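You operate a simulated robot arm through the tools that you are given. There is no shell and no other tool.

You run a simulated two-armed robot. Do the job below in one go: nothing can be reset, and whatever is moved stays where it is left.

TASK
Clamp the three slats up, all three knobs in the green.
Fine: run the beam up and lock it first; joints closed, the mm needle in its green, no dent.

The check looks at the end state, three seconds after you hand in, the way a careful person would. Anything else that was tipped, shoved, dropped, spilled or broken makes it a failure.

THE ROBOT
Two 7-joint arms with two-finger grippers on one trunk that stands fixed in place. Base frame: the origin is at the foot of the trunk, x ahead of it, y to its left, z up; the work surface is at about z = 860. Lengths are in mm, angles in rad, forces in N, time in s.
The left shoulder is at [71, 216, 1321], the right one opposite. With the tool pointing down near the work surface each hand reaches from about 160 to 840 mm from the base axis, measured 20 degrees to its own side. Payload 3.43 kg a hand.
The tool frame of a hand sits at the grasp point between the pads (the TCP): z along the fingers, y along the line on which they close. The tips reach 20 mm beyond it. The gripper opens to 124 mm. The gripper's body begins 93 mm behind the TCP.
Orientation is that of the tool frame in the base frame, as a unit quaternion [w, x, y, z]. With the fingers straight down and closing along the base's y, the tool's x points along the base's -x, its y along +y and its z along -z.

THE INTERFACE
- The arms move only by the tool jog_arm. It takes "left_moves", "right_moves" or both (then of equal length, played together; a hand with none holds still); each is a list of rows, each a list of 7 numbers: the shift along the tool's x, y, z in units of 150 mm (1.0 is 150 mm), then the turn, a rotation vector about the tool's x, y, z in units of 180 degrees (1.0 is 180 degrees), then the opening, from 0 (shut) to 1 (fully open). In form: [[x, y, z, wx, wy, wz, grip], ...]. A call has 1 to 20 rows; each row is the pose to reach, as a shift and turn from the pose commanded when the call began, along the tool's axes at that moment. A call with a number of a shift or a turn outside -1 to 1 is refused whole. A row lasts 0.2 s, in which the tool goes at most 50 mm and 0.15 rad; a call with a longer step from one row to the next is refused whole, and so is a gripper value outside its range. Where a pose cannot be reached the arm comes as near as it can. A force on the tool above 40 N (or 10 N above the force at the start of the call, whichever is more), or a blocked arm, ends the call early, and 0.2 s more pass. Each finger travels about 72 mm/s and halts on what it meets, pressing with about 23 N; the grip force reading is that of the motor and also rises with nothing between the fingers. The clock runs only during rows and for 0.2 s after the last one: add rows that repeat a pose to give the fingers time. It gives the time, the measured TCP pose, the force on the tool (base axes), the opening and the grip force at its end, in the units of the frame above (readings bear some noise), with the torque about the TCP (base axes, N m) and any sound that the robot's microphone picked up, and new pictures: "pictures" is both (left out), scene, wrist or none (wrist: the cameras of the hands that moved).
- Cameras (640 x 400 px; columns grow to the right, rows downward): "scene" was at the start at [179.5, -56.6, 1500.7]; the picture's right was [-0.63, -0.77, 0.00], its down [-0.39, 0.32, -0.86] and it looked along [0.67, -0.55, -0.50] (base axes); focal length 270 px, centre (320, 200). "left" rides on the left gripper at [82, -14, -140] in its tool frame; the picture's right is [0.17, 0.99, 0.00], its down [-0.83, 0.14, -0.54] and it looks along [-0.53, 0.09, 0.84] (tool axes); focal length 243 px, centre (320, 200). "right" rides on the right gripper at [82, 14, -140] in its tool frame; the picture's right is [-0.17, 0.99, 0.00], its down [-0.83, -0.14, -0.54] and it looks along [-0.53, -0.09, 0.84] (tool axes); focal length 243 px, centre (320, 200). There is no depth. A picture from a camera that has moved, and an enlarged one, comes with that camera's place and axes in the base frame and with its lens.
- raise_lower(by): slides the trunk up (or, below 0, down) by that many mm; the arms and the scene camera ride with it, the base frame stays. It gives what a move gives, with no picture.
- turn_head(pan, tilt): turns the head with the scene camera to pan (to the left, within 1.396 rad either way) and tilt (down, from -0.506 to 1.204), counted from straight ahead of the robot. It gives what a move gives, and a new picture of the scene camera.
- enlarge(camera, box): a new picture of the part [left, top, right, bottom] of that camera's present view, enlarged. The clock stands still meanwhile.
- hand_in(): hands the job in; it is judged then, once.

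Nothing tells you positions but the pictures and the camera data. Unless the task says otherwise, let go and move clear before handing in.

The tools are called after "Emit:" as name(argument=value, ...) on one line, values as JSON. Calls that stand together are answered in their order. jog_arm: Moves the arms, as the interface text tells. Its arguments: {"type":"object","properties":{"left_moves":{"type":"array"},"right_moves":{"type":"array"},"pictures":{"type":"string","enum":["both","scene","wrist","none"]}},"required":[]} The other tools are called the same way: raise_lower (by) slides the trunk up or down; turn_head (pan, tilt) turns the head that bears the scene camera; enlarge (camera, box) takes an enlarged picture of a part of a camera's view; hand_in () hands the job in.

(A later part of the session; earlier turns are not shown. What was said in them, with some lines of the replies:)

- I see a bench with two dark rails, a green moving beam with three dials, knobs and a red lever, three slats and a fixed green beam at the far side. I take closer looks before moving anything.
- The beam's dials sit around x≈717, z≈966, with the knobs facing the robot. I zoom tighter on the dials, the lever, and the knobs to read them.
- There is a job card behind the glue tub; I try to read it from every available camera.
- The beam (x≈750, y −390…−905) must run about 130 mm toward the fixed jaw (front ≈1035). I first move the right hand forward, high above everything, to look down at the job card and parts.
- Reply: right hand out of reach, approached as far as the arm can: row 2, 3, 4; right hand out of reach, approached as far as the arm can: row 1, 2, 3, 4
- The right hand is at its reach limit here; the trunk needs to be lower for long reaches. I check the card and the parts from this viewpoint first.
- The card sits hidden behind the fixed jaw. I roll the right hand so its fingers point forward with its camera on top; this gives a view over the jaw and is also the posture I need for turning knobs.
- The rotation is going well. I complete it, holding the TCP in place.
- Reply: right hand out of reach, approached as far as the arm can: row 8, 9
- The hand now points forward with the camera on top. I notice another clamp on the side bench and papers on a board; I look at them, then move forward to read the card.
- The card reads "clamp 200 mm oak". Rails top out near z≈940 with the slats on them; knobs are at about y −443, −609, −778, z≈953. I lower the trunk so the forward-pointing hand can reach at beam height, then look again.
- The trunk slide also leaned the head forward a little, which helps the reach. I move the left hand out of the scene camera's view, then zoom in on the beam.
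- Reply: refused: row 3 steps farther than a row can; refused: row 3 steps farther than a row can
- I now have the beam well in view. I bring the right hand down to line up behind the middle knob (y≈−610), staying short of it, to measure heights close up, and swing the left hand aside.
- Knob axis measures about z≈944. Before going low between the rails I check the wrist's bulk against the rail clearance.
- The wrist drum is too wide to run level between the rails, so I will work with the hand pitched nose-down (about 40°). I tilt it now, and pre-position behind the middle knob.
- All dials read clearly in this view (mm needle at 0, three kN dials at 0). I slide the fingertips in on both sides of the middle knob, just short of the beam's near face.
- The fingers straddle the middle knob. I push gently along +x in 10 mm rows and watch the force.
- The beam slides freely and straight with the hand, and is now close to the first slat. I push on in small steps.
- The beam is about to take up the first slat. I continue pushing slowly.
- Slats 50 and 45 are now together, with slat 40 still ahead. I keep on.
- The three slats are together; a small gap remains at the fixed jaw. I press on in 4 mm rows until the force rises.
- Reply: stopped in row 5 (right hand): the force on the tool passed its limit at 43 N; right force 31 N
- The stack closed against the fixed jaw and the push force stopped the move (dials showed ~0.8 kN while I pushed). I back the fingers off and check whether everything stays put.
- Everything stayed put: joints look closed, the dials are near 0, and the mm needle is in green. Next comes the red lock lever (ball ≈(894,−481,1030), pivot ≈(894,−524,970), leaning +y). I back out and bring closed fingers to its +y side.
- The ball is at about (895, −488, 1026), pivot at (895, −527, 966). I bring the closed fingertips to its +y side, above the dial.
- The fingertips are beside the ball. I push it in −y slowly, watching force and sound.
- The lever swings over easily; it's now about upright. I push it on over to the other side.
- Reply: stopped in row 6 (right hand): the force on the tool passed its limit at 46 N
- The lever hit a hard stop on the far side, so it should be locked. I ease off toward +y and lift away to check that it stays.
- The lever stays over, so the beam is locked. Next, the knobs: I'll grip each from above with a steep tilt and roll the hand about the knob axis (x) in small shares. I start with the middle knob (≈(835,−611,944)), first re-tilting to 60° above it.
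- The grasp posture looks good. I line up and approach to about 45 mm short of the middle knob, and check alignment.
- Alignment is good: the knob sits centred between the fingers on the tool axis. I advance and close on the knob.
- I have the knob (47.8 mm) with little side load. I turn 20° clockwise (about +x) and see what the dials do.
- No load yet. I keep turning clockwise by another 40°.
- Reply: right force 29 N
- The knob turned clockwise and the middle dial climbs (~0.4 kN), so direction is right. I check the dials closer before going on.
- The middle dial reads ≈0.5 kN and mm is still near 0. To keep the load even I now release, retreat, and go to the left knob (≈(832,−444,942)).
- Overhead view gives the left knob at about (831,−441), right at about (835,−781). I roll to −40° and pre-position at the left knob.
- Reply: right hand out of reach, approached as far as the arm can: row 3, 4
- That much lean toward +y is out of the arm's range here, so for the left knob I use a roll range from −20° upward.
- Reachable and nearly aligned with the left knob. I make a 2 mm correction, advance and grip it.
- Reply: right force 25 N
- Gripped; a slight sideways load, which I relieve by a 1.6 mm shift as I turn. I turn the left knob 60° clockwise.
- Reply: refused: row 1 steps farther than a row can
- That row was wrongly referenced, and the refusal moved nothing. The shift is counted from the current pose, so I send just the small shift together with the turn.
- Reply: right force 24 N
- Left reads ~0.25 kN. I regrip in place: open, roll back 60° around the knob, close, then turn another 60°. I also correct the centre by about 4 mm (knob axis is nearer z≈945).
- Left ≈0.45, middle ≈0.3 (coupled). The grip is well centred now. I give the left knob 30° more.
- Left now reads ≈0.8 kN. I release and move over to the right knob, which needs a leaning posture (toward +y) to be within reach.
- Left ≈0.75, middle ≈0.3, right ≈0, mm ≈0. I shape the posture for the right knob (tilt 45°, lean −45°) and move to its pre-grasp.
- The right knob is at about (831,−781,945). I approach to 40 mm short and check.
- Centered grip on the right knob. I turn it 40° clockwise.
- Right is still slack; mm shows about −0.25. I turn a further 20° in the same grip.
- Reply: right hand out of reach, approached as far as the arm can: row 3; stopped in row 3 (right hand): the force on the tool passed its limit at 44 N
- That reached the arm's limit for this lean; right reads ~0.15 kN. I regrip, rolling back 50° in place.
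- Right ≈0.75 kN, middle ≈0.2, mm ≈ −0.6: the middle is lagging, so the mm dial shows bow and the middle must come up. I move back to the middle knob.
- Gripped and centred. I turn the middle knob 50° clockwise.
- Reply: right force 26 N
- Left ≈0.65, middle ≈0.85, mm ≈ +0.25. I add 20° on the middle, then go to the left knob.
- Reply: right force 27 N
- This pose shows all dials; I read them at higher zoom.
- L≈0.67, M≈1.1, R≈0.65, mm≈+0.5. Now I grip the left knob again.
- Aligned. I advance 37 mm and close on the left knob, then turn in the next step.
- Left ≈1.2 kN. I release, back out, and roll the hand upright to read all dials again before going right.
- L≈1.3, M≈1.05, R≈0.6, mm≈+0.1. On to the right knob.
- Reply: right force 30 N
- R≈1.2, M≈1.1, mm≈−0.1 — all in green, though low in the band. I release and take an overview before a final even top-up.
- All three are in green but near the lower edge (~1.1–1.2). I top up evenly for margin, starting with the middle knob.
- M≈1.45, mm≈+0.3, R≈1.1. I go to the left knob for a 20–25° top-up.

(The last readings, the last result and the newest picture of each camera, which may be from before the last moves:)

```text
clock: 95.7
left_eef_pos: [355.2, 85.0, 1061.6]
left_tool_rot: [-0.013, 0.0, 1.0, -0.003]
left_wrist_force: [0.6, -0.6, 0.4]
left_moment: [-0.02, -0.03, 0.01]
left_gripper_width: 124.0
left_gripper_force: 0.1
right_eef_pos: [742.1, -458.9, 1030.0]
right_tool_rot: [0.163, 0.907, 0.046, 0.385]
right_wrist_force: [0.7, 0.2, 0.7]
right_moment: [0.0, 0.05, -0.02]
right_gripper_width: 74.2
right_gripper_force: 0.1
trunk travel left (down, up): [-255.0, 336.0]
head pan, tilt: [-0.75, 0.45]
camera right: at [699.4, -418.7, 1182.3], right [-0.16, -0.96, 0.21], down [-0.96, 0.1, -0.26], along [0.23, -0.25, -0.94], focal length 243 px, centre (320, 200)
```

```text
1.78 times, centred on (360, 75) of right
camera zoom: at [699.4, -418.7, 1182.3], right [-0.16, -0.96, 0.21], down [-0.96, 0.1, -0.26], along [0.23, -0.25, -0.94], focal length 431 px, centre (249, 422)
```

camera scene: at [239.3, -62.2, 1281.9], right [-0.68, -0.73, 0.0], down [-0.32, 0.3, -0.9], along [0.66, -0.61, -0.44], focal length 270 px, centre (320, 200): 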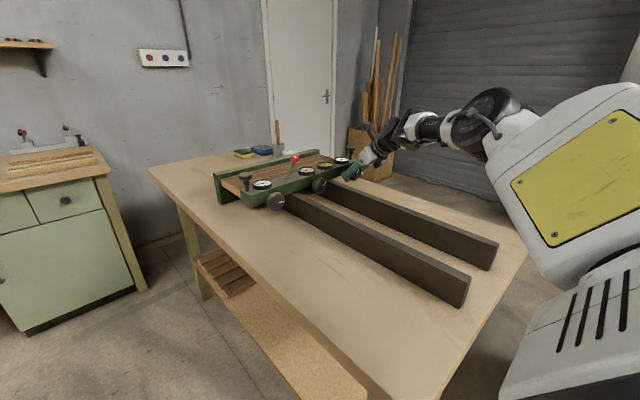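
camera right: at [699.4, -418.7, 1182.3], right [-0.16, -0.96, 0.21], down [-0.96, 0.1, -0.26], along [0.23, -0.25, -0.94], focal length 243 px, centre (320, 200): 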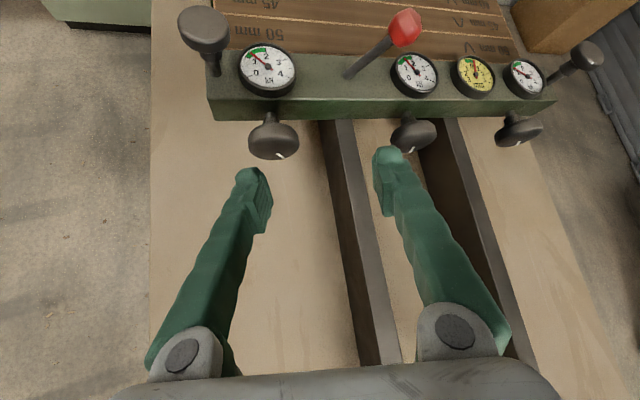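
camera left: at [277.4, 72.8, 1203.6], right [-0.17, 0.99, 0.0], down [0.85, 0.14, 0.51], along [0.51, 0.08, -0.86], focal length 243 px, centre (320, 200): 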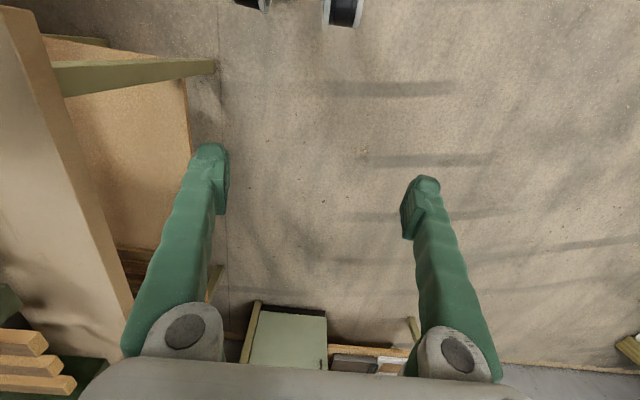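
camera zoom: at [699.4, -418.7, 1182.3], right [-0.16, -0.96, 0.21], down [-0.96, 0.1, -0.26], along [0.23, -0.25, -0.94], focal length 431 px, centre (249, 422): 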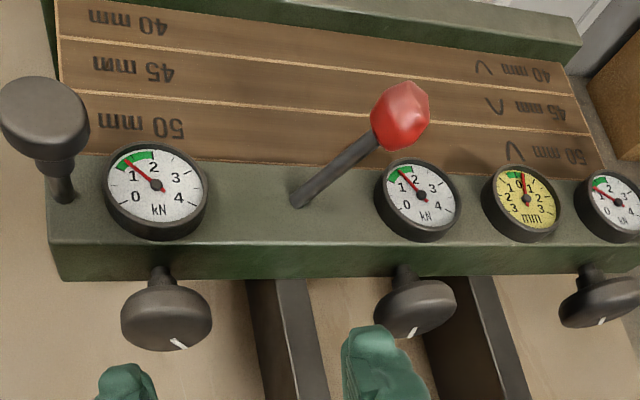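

Emit:
jog_arm(right_moves=[[0.026, -0.16, 0.04, 0, 0, 0, 0.6], [0.053, -0.327, 0.1, 0, 0, 0, 0.6], [0.053, -0.327, 0.28, 0, 0, 0, 0.6], [0.053, -0.327, 0.46, 0, 0, 0, 0.6], [0.053, -0.327, 0.62, 0, 0, 0, 0.6], [0.053, -0.327, 0.745, 0, 0, 0, 0.6], [0.053, -0.327, 0.745, 0, 0, 0, 0.5], [0.053, -0.327, 0.745, 0, 0, 0, 0.4], [0.053, -0.327, 0.745, 0, 0, 0, 0.3], [0.053, -0.327, 0.745, 0, 0, 0, 0.2], [0.053, -0.327, 0.745, 0, 0, 0, 0.2]], pictures="wrist")

```text
clock: 98.1
left_eef_pos: [354.6, 86.1, 1061.6]
left_tool_rot: [-0.014, -0.001, 1.0, -0.002]
left_wrist_force: [-0.3, 1.3, -0.2]
left_moment: [-0.01, 0.0, 0.01]
left_gripper_width: 124.0
left_gripper_force: 0.1
right_eef_pos: [832.7, -439.1, 944.7]
right_tool_rot: [0.161, 0.907, 0.048, 0.386]
right_wrist_force: [-0.9, 5.9, -2.2]
right_moment: [0.0, -0.21, 0.05]
right_gripper_width: 47.8
right_gripper_force: 44.6
trunk travel left (down, up): [-255.0, 336.0]
head pan, tilt: [-0.75, 0.45]
camera right: at [789.5, -400.2, 1097.9], right [-0.15, -0.96, 0.21], down [-0.96, 0.1, -0.26], along [0.23, -0.24, -0.94], focal length 243 px, centre (320, 200)
```

right: 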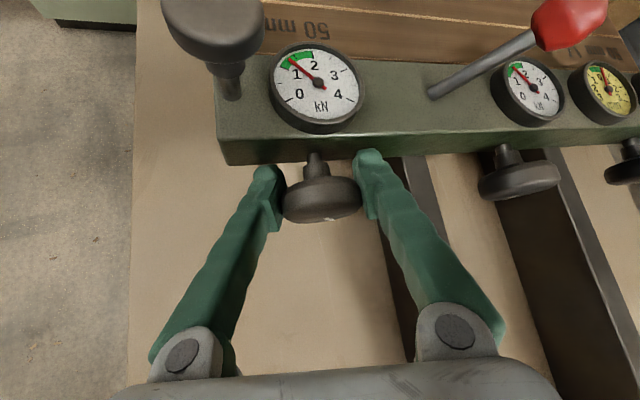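

Emit:
jog_arm(right_moves=[[0, 0, 0, 0.0195, -0.0012, 0.0198, 0.2], [0, 0, 0, 0.0389, -0.0024, 0.0396, 0.2], [0, 0, 0, 0.0584, -0.0036, 0.0594, 0.2]], pictures="wrist")

Emit:
enlarge(camera="right", box=[220, 0, 640, 180])

```text
clock: 98.9
left_eef_pos: [354.7, 86.1, 1061.9]
left_tool_rot: [-0.015, 0.0, 1.0, -0.002]
left_wrist_force: [0.4, 0.2, 0.4]
left_moment: [0.0, -0.01, 0.01]
left_gripper_width: 124.3
left_gripper_force: 0.0
right_eef_pos: [834.8, -439.8, 945.2]
right_tool_rot: [0.041, 0.92, -0.003, 0.389]
right_wrist_force: [-7.7, 6.4, -2.9]
right_moment: [0.03, 0.04, 0.16]
right_gripper_width: 47.7
right_gripper_force: 44.8
trunk travel left (down, up): [-255.0, 336.0]
head pan, tilt: [-0.75, 0.45]
camera right: at [789.7, -441.6, 1103.3], right [-0.15, -0.99, -0.05], down [-0.96, 0.16, -0.23], along [0.23, 0.01, -0.97], focal length 243 px, centre (320, 200)
```

right: 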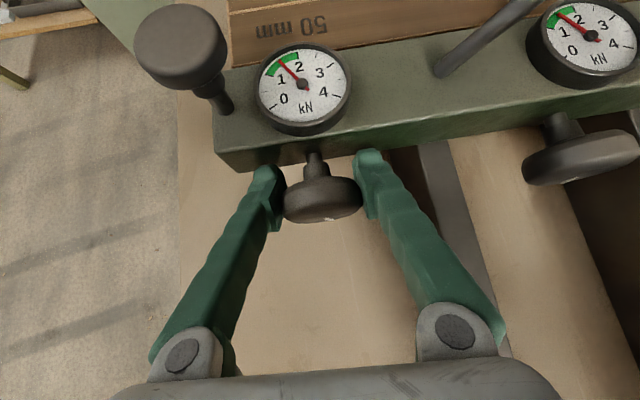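

```text
1.52 times, centred on (430, 90) of right
camera zoom: at [789.7, -441.6, 1103.3], right [-0.15, -0.99, -0.05], down [-0.96, 0.16, -0.23], along [0.23, 0.01, -0.97], focal length 370 px, centre (152, 368)
```

zoom: 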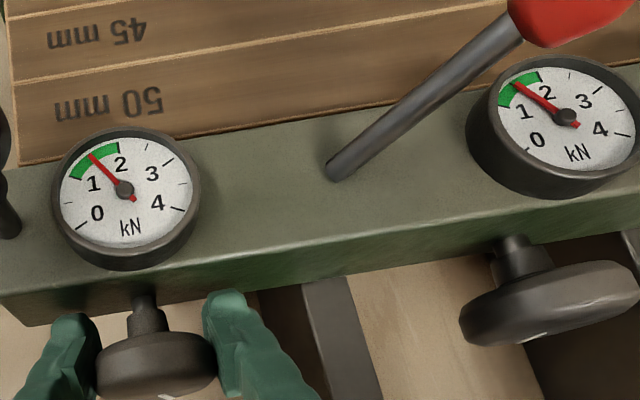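

L≈1.45, M≈1.4. Last, the right knob top-up.

Emit:
jog_arm(right_moves=[[0, 0, 0, 0, 0, 0, 0.6], [0, 0, 0, 0, 0, 0, 0.6], [0, 0, -0.27, 0, 0, 0, 0.6], [0, 0, -0.54, 0, 0, 0, 0.6], [0, 0, -0.8, 0, 0, 0, 0.6], [-0.006, 0.24, -0.781, 0, 0, 0, 0.6], [-0.013, 0.481, -0.762, 0, 0, 0, 0.6], [-0.02, 0.721, -0.744, 0, 0, 0, 0.6], [-0.026, 0.962, -0.725, 0, 0, 0, 0.6]], pictures="none")

Emit:
jog_arm(right_moves=[[-0.01, 0.19, 0.03, -0.0309, 0.0016, -0.0318, 0.6], [-0.02, 0.38, 0.06, -0.0619, 0.0033, -0.0635, 0.6], [-0.03, 0.57, 0.09, -0.0928, 0.0049, -0.0953, 0.6], [-0.04, 0.76, 0.12, -0.1238, 0.0066, -0.127, 0.6], [-0.05, 0.92, 0.14, -0.1547, 0.0082, -0.1588, 0.6]], pictures="wrist")

```text
clock: 100.9
left_eef_pos: [354.5, 83.8, 1061.1]
left_tool_rot: [-0.014, -0.001, 1.0, -0.001]
left_wrist_force: [0.0, 0.0, 0.0]
left_moment: [0.04, 0.0, -0.03]
left_gripper_width: 124.0
left_gripper_force: 0.0
right_eef_pos: [746.7, -575.1, 1029.3]
right_tool_rot: [0.042, 0.92, -0.004, 0.389]
right_wrist_force: [0.4, -0.3, 0.1]
right_moment: [0.03, -0.02, 0.01]
right_gripper_width: 74.4
right_gripper_force: 0.1
trunk travel left (down, up): [-255.0, 336.0]
head pan, tilt: [-0.75, 0.45]
```

```text
clock: 102.1
left_eef_pos: [355.1, 84.7, 1063.0]
left_tool_rot: [-0.014, 0.0, 1.0, -0.004]
left_wrist_force: [-0.8, -0.1, 0.2]
left_moment: [0.0, 0.04, 0.01]
left_gripper_width: 124.1
left_gripper_force: 0.0
right_eef_pos: [748.8, -715.7, 1019.8]
right_tool_rot: [0.354, 0.851, 0.131, 0.366]
right_wrist_force: [-0.2, 0.3, -0.3]
right_moment: [-0.01, 0.0, -0.01]
right_gripper_width: 74.5
right_gripper_force: 0.0
trunk travel left (down, up): [-255.0, 336.0]
head pan, tilt: [-0.75, 0.45]
camera right: at [706.7, -615.9, 1141.0], right [-0.15, -0.78, 0.6], down [-0.96, -0.02, -0.28], along [0.23, -0.62, -0.75], focal length 243 px, centre (320, 200)
```

right: 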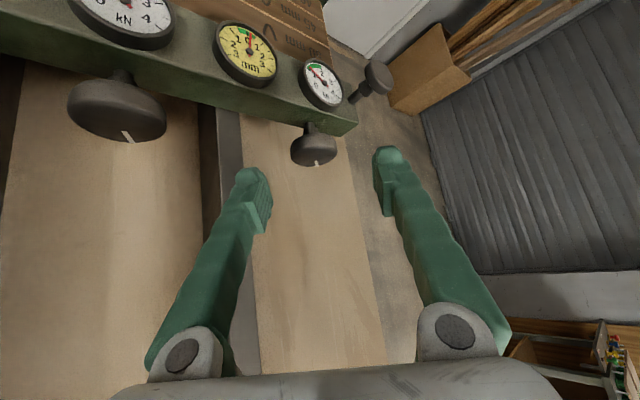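

Emit:
jog_arm(right_moves=[[-0.042, -0.03, 0.15, 0, 0, 0, 0.6], [-0.085, -0.063, 0.32, 0, 0, 0, 0.6], [-0.085, -0.063, 0.48, 0, 0, 0, 0.6], [-0.085, -0.063, 0.64, 0, 0, 0, 0.6], [-0.085, -0.063, 0.76, 0, 0, 0, 0.6], [-0.085, -0.063, 0.84, 0, 0, 0, 0.6], [-0.085, -0.063, 0.84, 0, 0, 0, 0.5], [-0.085, -0.063, 0.84, 0, 0, 0, 0.4], [-0.085, -0.063, 0.84, 0, 0, 0, 0.3], [-0.085, -0.063, 0.84, 0, 0, 0, 0.2], [-0.085, -0.063, 0.84, 0, 0, 0, 0.2]], pictures="wrist")

```text
clock: 104.5
left_eef_pos: [355.1, 85.7, 1062.3]
left_tool_rot: [-0.015, 0.0, 1.0, -0.003]
left_wrist_force: [0.7, -0.6, -1.2]
left_moment: [0.01, -0.01, -0.03]
left_gripper_width: 124.1
left_gripper_force: 0.2
right_eef_pos: [832.8, -778.9, 944.6]
right_tool_rot: [0.354, 0.851, 0.13, 0.365]
right_wrist_force: [-0.3, 3.1, -2.9]
right_moment: [0.01, -0.09, 0.03]
right_gripper_width: 48.0
right_gripper_force: 45.3
trunk travel left (down, up): [-255.0, 336.0]
head pan, tilt: [-0.75, 0.45]
camera right: at [789.8, -679.2, 1066.4], right [-0.15, -0.79, 0.6], down [-0.96, -0.02, -0.28], along [0.23, -0.62, -0.75], focal length 243 px, centre (320, 200)
```

right: 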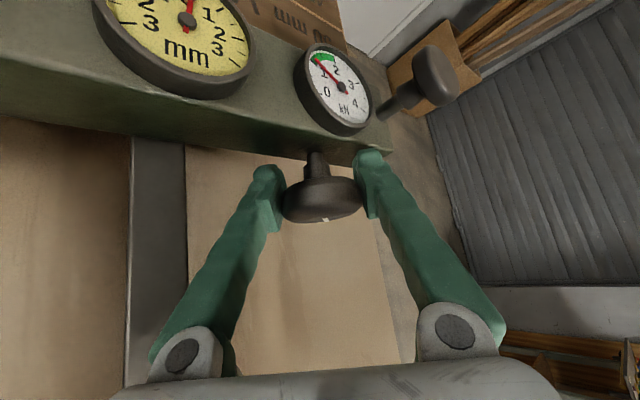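

Emit:
jog_arm(right_moves=[[0, 0, 0, 0.0195, -0.001, 0.0199, 0.2], [0, 0, 0, 0.0389, -0.002, 0.0398, 0.2], [0, 0, 0, 0.0584, -0.003, 0.0597, 0.2], [0, 0, 0, 0.0779, -0.004, 0.0796, 0.2], [0, 0, 0, 0.0935, -0.0048, 0.0955, 0.2]], pictures="wrist")

Emit:
enlarge(camera="right", box=[0, 0, 420, 200])

```text
clock: 105.7
left_eef_pos: [354.4, 84.7, 1062.6]
left_tool_rot: [-0.014, -0.001, 1.0, -0.002]
left_wrist_force: [-0.2, -0.4, 0.9]
left_moment: [0.03, 0.02, 0.0]
left_gripper_width: 124.1
left_gripper_force: 0.1
right_eef_pos: [833.3, -778.9, 945.1]
right_tool_rot: [0.168, 0.906, 0.05, 0.384]
right_wrist_force: [-1.4, -1.8, 0.2]
right_moment: [0.02, 0.31, -0.25]
right_gripper_width: 47.9
right_gripper_force: 45.2
trunk travel left (down, up): [-255.0, 336.0]
head pan, tilt: [-0.75, 0.45]
camera right: at [789.7, -738.0, 1097.2], right [-0.15, -0.96, 0.23], down [-0.96, 0.09, -0.26], along [0.23, -0.26, -0.94], focal length 243 px, centre (320, 200)
```

right: 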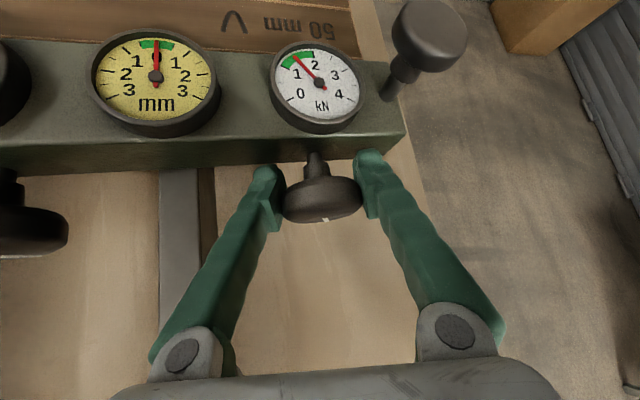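

```text
1.52 times, centred on (210, 100) of right
camera zoom: at [789.7, -738.0, 1097.2], right [-0.15, -0.96, 0.23], down [-0.96, 0.09, -0.26], along [0.23, -0.26, -0.94], focal length 370 px, centre (488, 352)
```

zoom: 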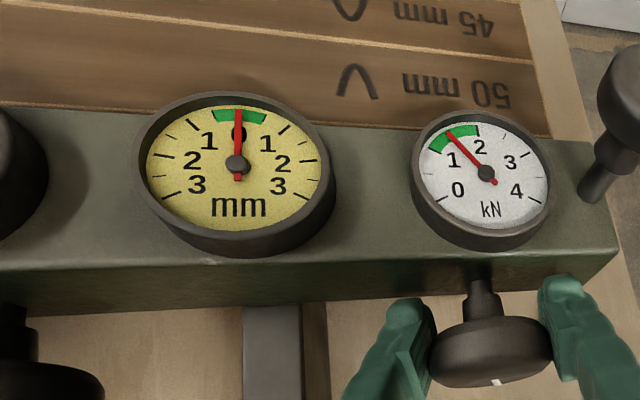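

R≈1.4 and mm at 0. I release, back out and take a final overview of everything.

Emit:
jog_arm(right_moves=[[0, 0, 0, 0, 0, 0, 0.6], [0, 0, 0, 0, 0, 0, 0.6], [0, 0, -0.27, 0, 0, 0, 0.6], [0, 0, -0.54, 0, 0, 0, 0.6], [0, 0, -0.8, 0, 0, 0, 0.6], [0.05, -0.25, -0.83, 0, 0, 0, 0.6], [0.1, -0.5, -0.86, 0, 0, 0, 0.6], [0.15, -0.75, -0.89, 0, 0, 0, 0.6], [0.2, -1, -0.92, 0, 0, 0, 0.6]], pictures="both")

Emit:
enlarge(camera="right", box=[80, 20, 300, 130])

Emit:
enlarge(camera="right", box=[260, 20, 480, 130])

Emit:
enlarge(camera="scene", box=[200, 120, 380, 240])

```text
clock: 107.7
left_eef_pos: [355.0, 85.7, 1063.1]
left_tool_rot: [-0.014, 0.0, 1.0, -0.003]
left_wrist_force: [0.3, 0.5, 0.0]
left_moment: [-0.06, 0.02, 0.02]
left_gripper_width: 124.2
left_gripper_force: 0.1
right_eef_pos: [764.2, -593.2, 1004.3]
right_tool_rot: [0.169, 0.906, 0.05, 0.385]
right_wrist_force: [0.4, 0.7, 0.0]
right_moment: [-0.03, 0.0, -0.05]
right_gripper_width: 74.2
right_gripper_force: 0.1
trunk travel left (down, up): [-255.0, 336.0]
head pan, tilt: [-0.75, 0.45]
camera scene: at [239.3, -61.5, 1281.9], right [-0.68, -0.73, 0.0], down [-0.32, 0.3, -0.9], along [0.66, -0.61, -0.44], focal length 270 px, centre (320, 200)
camera right: at [720.2, -552.0, 1156.6], right [-0.15, -0.96, 0.23], down [-0.96, 0.09, -0.26], along [0.23, -0.26, -0.94], focal length 243 px, centre (320, 200)
```

scene: 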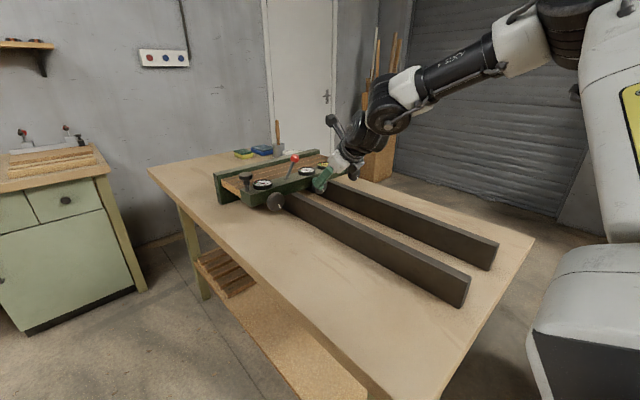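
right: 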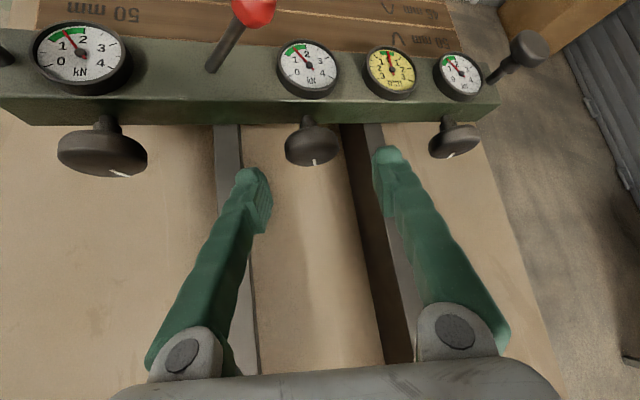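

```text
2.91 times, centred on (190, 75) of right
camera zoom: at [720.2, -552.0, 1156.6], right [-0.15, -0.96, 0.23], down [-0.96, 0.09, -0.26], along [0.23, -0.26, -0.94], focal length 706 px, centre (698, 564)
```

zoom: 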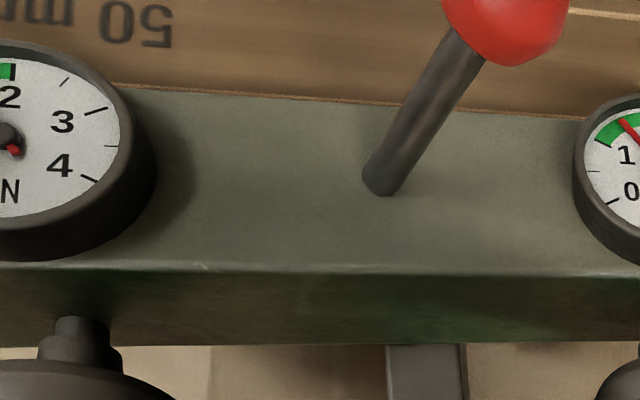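

```text
2.91 times, centred on (370, 75) of right
camera zoom: at [720.2, -552.0, 1156.6], right [-0.15, -0.96, 0.23], down [-0.96, 0.09, -0.26], along [0.23, -0.26, -0.94], focal length 706 px, centre (174, 564)
```

zoom: 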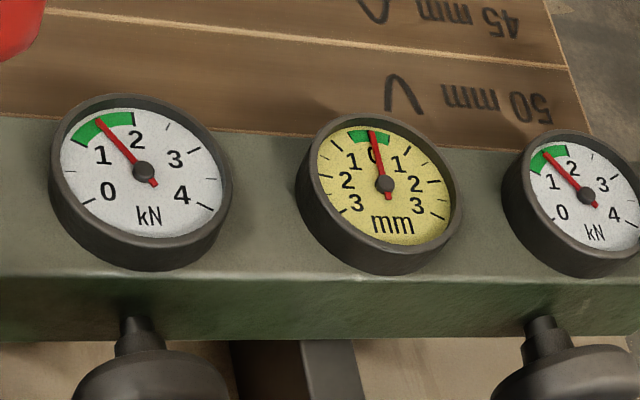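

```text
3.33 times, centred on (290, 180) of scene
camera zoom: at [239.3, -61.5, 1281.9], right [-0.68, -0.73, 0.0], down [-0.32, 0.3, -0.9], along [0.66, -0.61, -0.44], focal length 900 px, centre (420, 267)
```

zoom: 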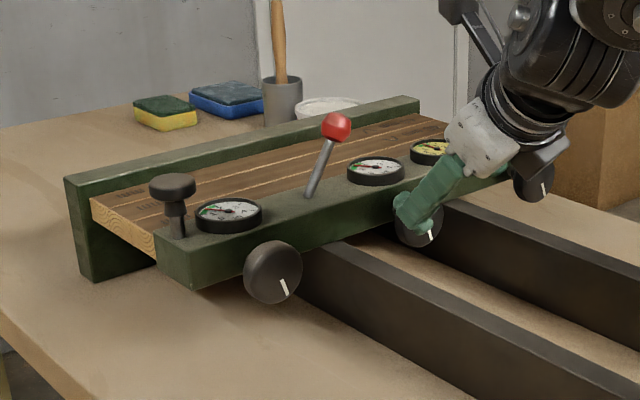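

All dials are in the green with mm ≈ 0. I draw the hand well clear, then check the joints and dials one last time.

Emit:
jog_arm(right_moves=[[0, 0, -0.25, 0, 0, 0, 0.6], [0.1, 0, -0.5, 0, 0, 0, 0.6], [0.2, 0, -0.75, 0, 0, 0, 0.6], [0.3, 0, -1, 0, 0, 0, 0.6]], pictures="both")

Emit:
enlarge(camera="right", box=[120, 0, 460, 170])

Emit:
enlarge(camera="scene", box=[210, 140, 290, 200])

Emit:
enlarge(camera="scene", box=[240, 140, 370, 215])

```text
clock: 108.7
left_eef_pos: [353.7, 85.6, 1062.7]
left_tool_rot: [-0.014, 0.0, 1.0, -0.002]
left_wrist_force: [0.2, -0.6, -0.1]
left_moment: [-0.02, 0.02, -0.02]
left_gripper_width: 124.0
left_gripper_force: 0.1
right_eef_pos: [686.4, -542.6, 1131.6]
right_tool_rot: [0.17, 0.906, 0.05, 0.385]
right_wrist_force: [-0.4, -0.3, -0.1]
right_moment: [0.02, -0.04, -0.02]
right_gripper_width: 74.1
right_gripper_force: 0.0
trunk travel left (down, up): [-255.0, 336.0]
head pan, tilt: [-0.75, 0.45]
camera scene: at [237.9, -61.0, 1282.3], right [-0.68, -0.73, 0.0], down [-0.32, 0.3, -0.9], along [0.66, -0.61, -0.43], focal length 270 px, centre (320, 200)
camera right: at [644.0, -500.4, 1284.0], right [-0.15, -0.96, 0.23], down [-0.96, 0.09, -0.26], along [0.23, -0.26, -0.94], focal length 243 px, centre (320, 200)
```

scene: 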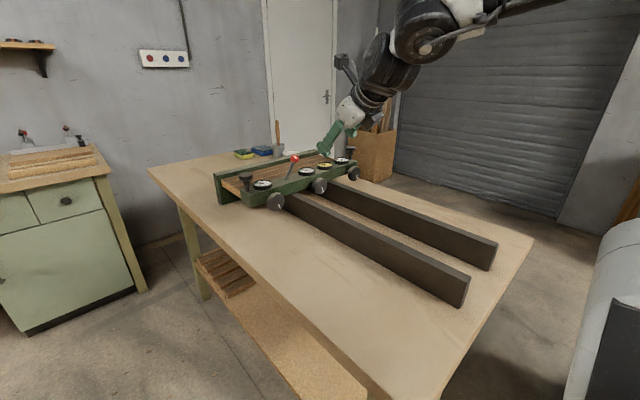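
right: 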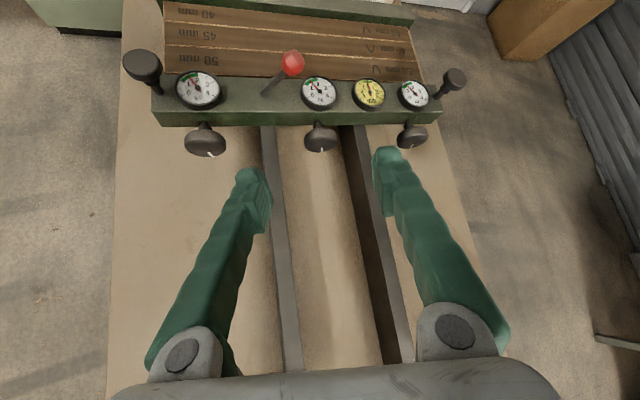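

```text
1.88 times, centred on (290, 85) of right
camera zoom: at [644.0, -500.4, 1284.0], right [-0.15, -0.96, 0.23], down [-0.96, 0.09, -0.26], along [0.23, -0.26, -0.94], focal length 457 px, centre (376, 416)
```

zoom: 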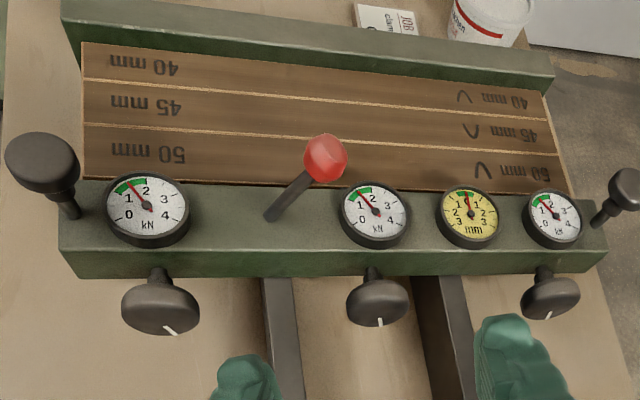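

```text
6.67 times, centred on (250, 170) of scene
camera zoom: at [237.9, -61.0, 1282.3], right [-0.68, -0.73, 0.0], down [-0.32, 0.3, -0.9], along [0.66, -0.61, -0.43], focal length 1801 px, centre (787, 400)
```

zoom: 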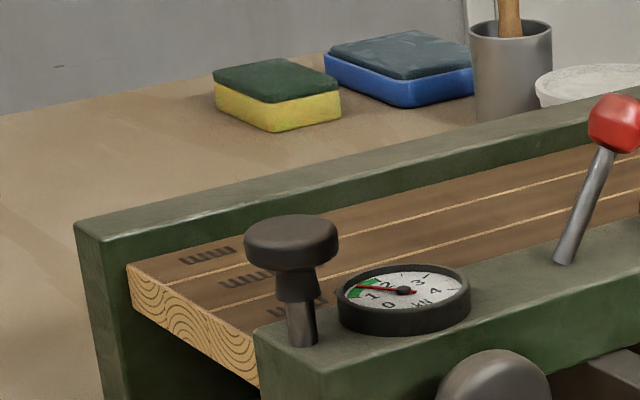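

```text
4.92 times, centred on (305, 178) of scene
camera zoom: at [237.9, -61.0, 1282.3], right [-0.68, -0.73, 0.0], down [-0.32, 0.3, -0.9], along [0.66, -0.61, -0.43], focal length 1330 px, centre (394, 311)
```

zoom: 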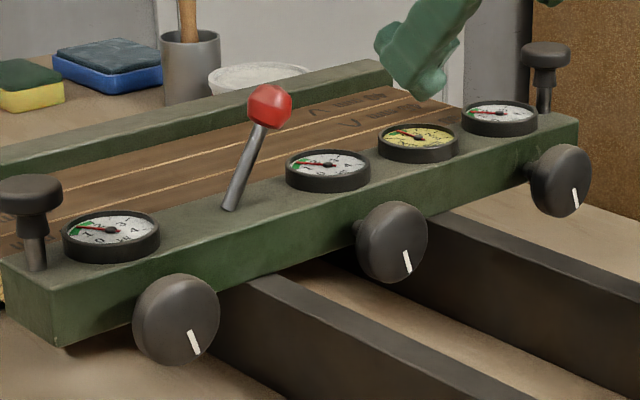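

The joints are closed, the lever is locked over, all three kN dials sit mid-green at about 1.4, and the mm needle is near 0. The hand is clear and nothing else was disturbed, so I hand in.

Emit:
hand_in()

```text
The job is handed in.
```

The three slats are clamped up and the job is handed in. I don't have the check's verdict.

- **Beam:** I ran it up by hand until the stack closed against the fixed jaw, then threw the red lever over to its stop. It stayed there.
- **Knobs:** in the last pictures all three read about 1.4 kN. The green band runs from 1 to 2.
- **mm needle:** it ended at about 0. It went slightly out of the green, to about −0.6, while I was tightening the outer knobs ahead of the middle one, and came back once the middle was brought up.
- **Joints:** all three look closed in the last close-ups. I saw no dent, and no knob read above about 1.45 kN at any point.

The right hand was lifted clear before I handed in. The glue tub, mallet and sponges were not touched.
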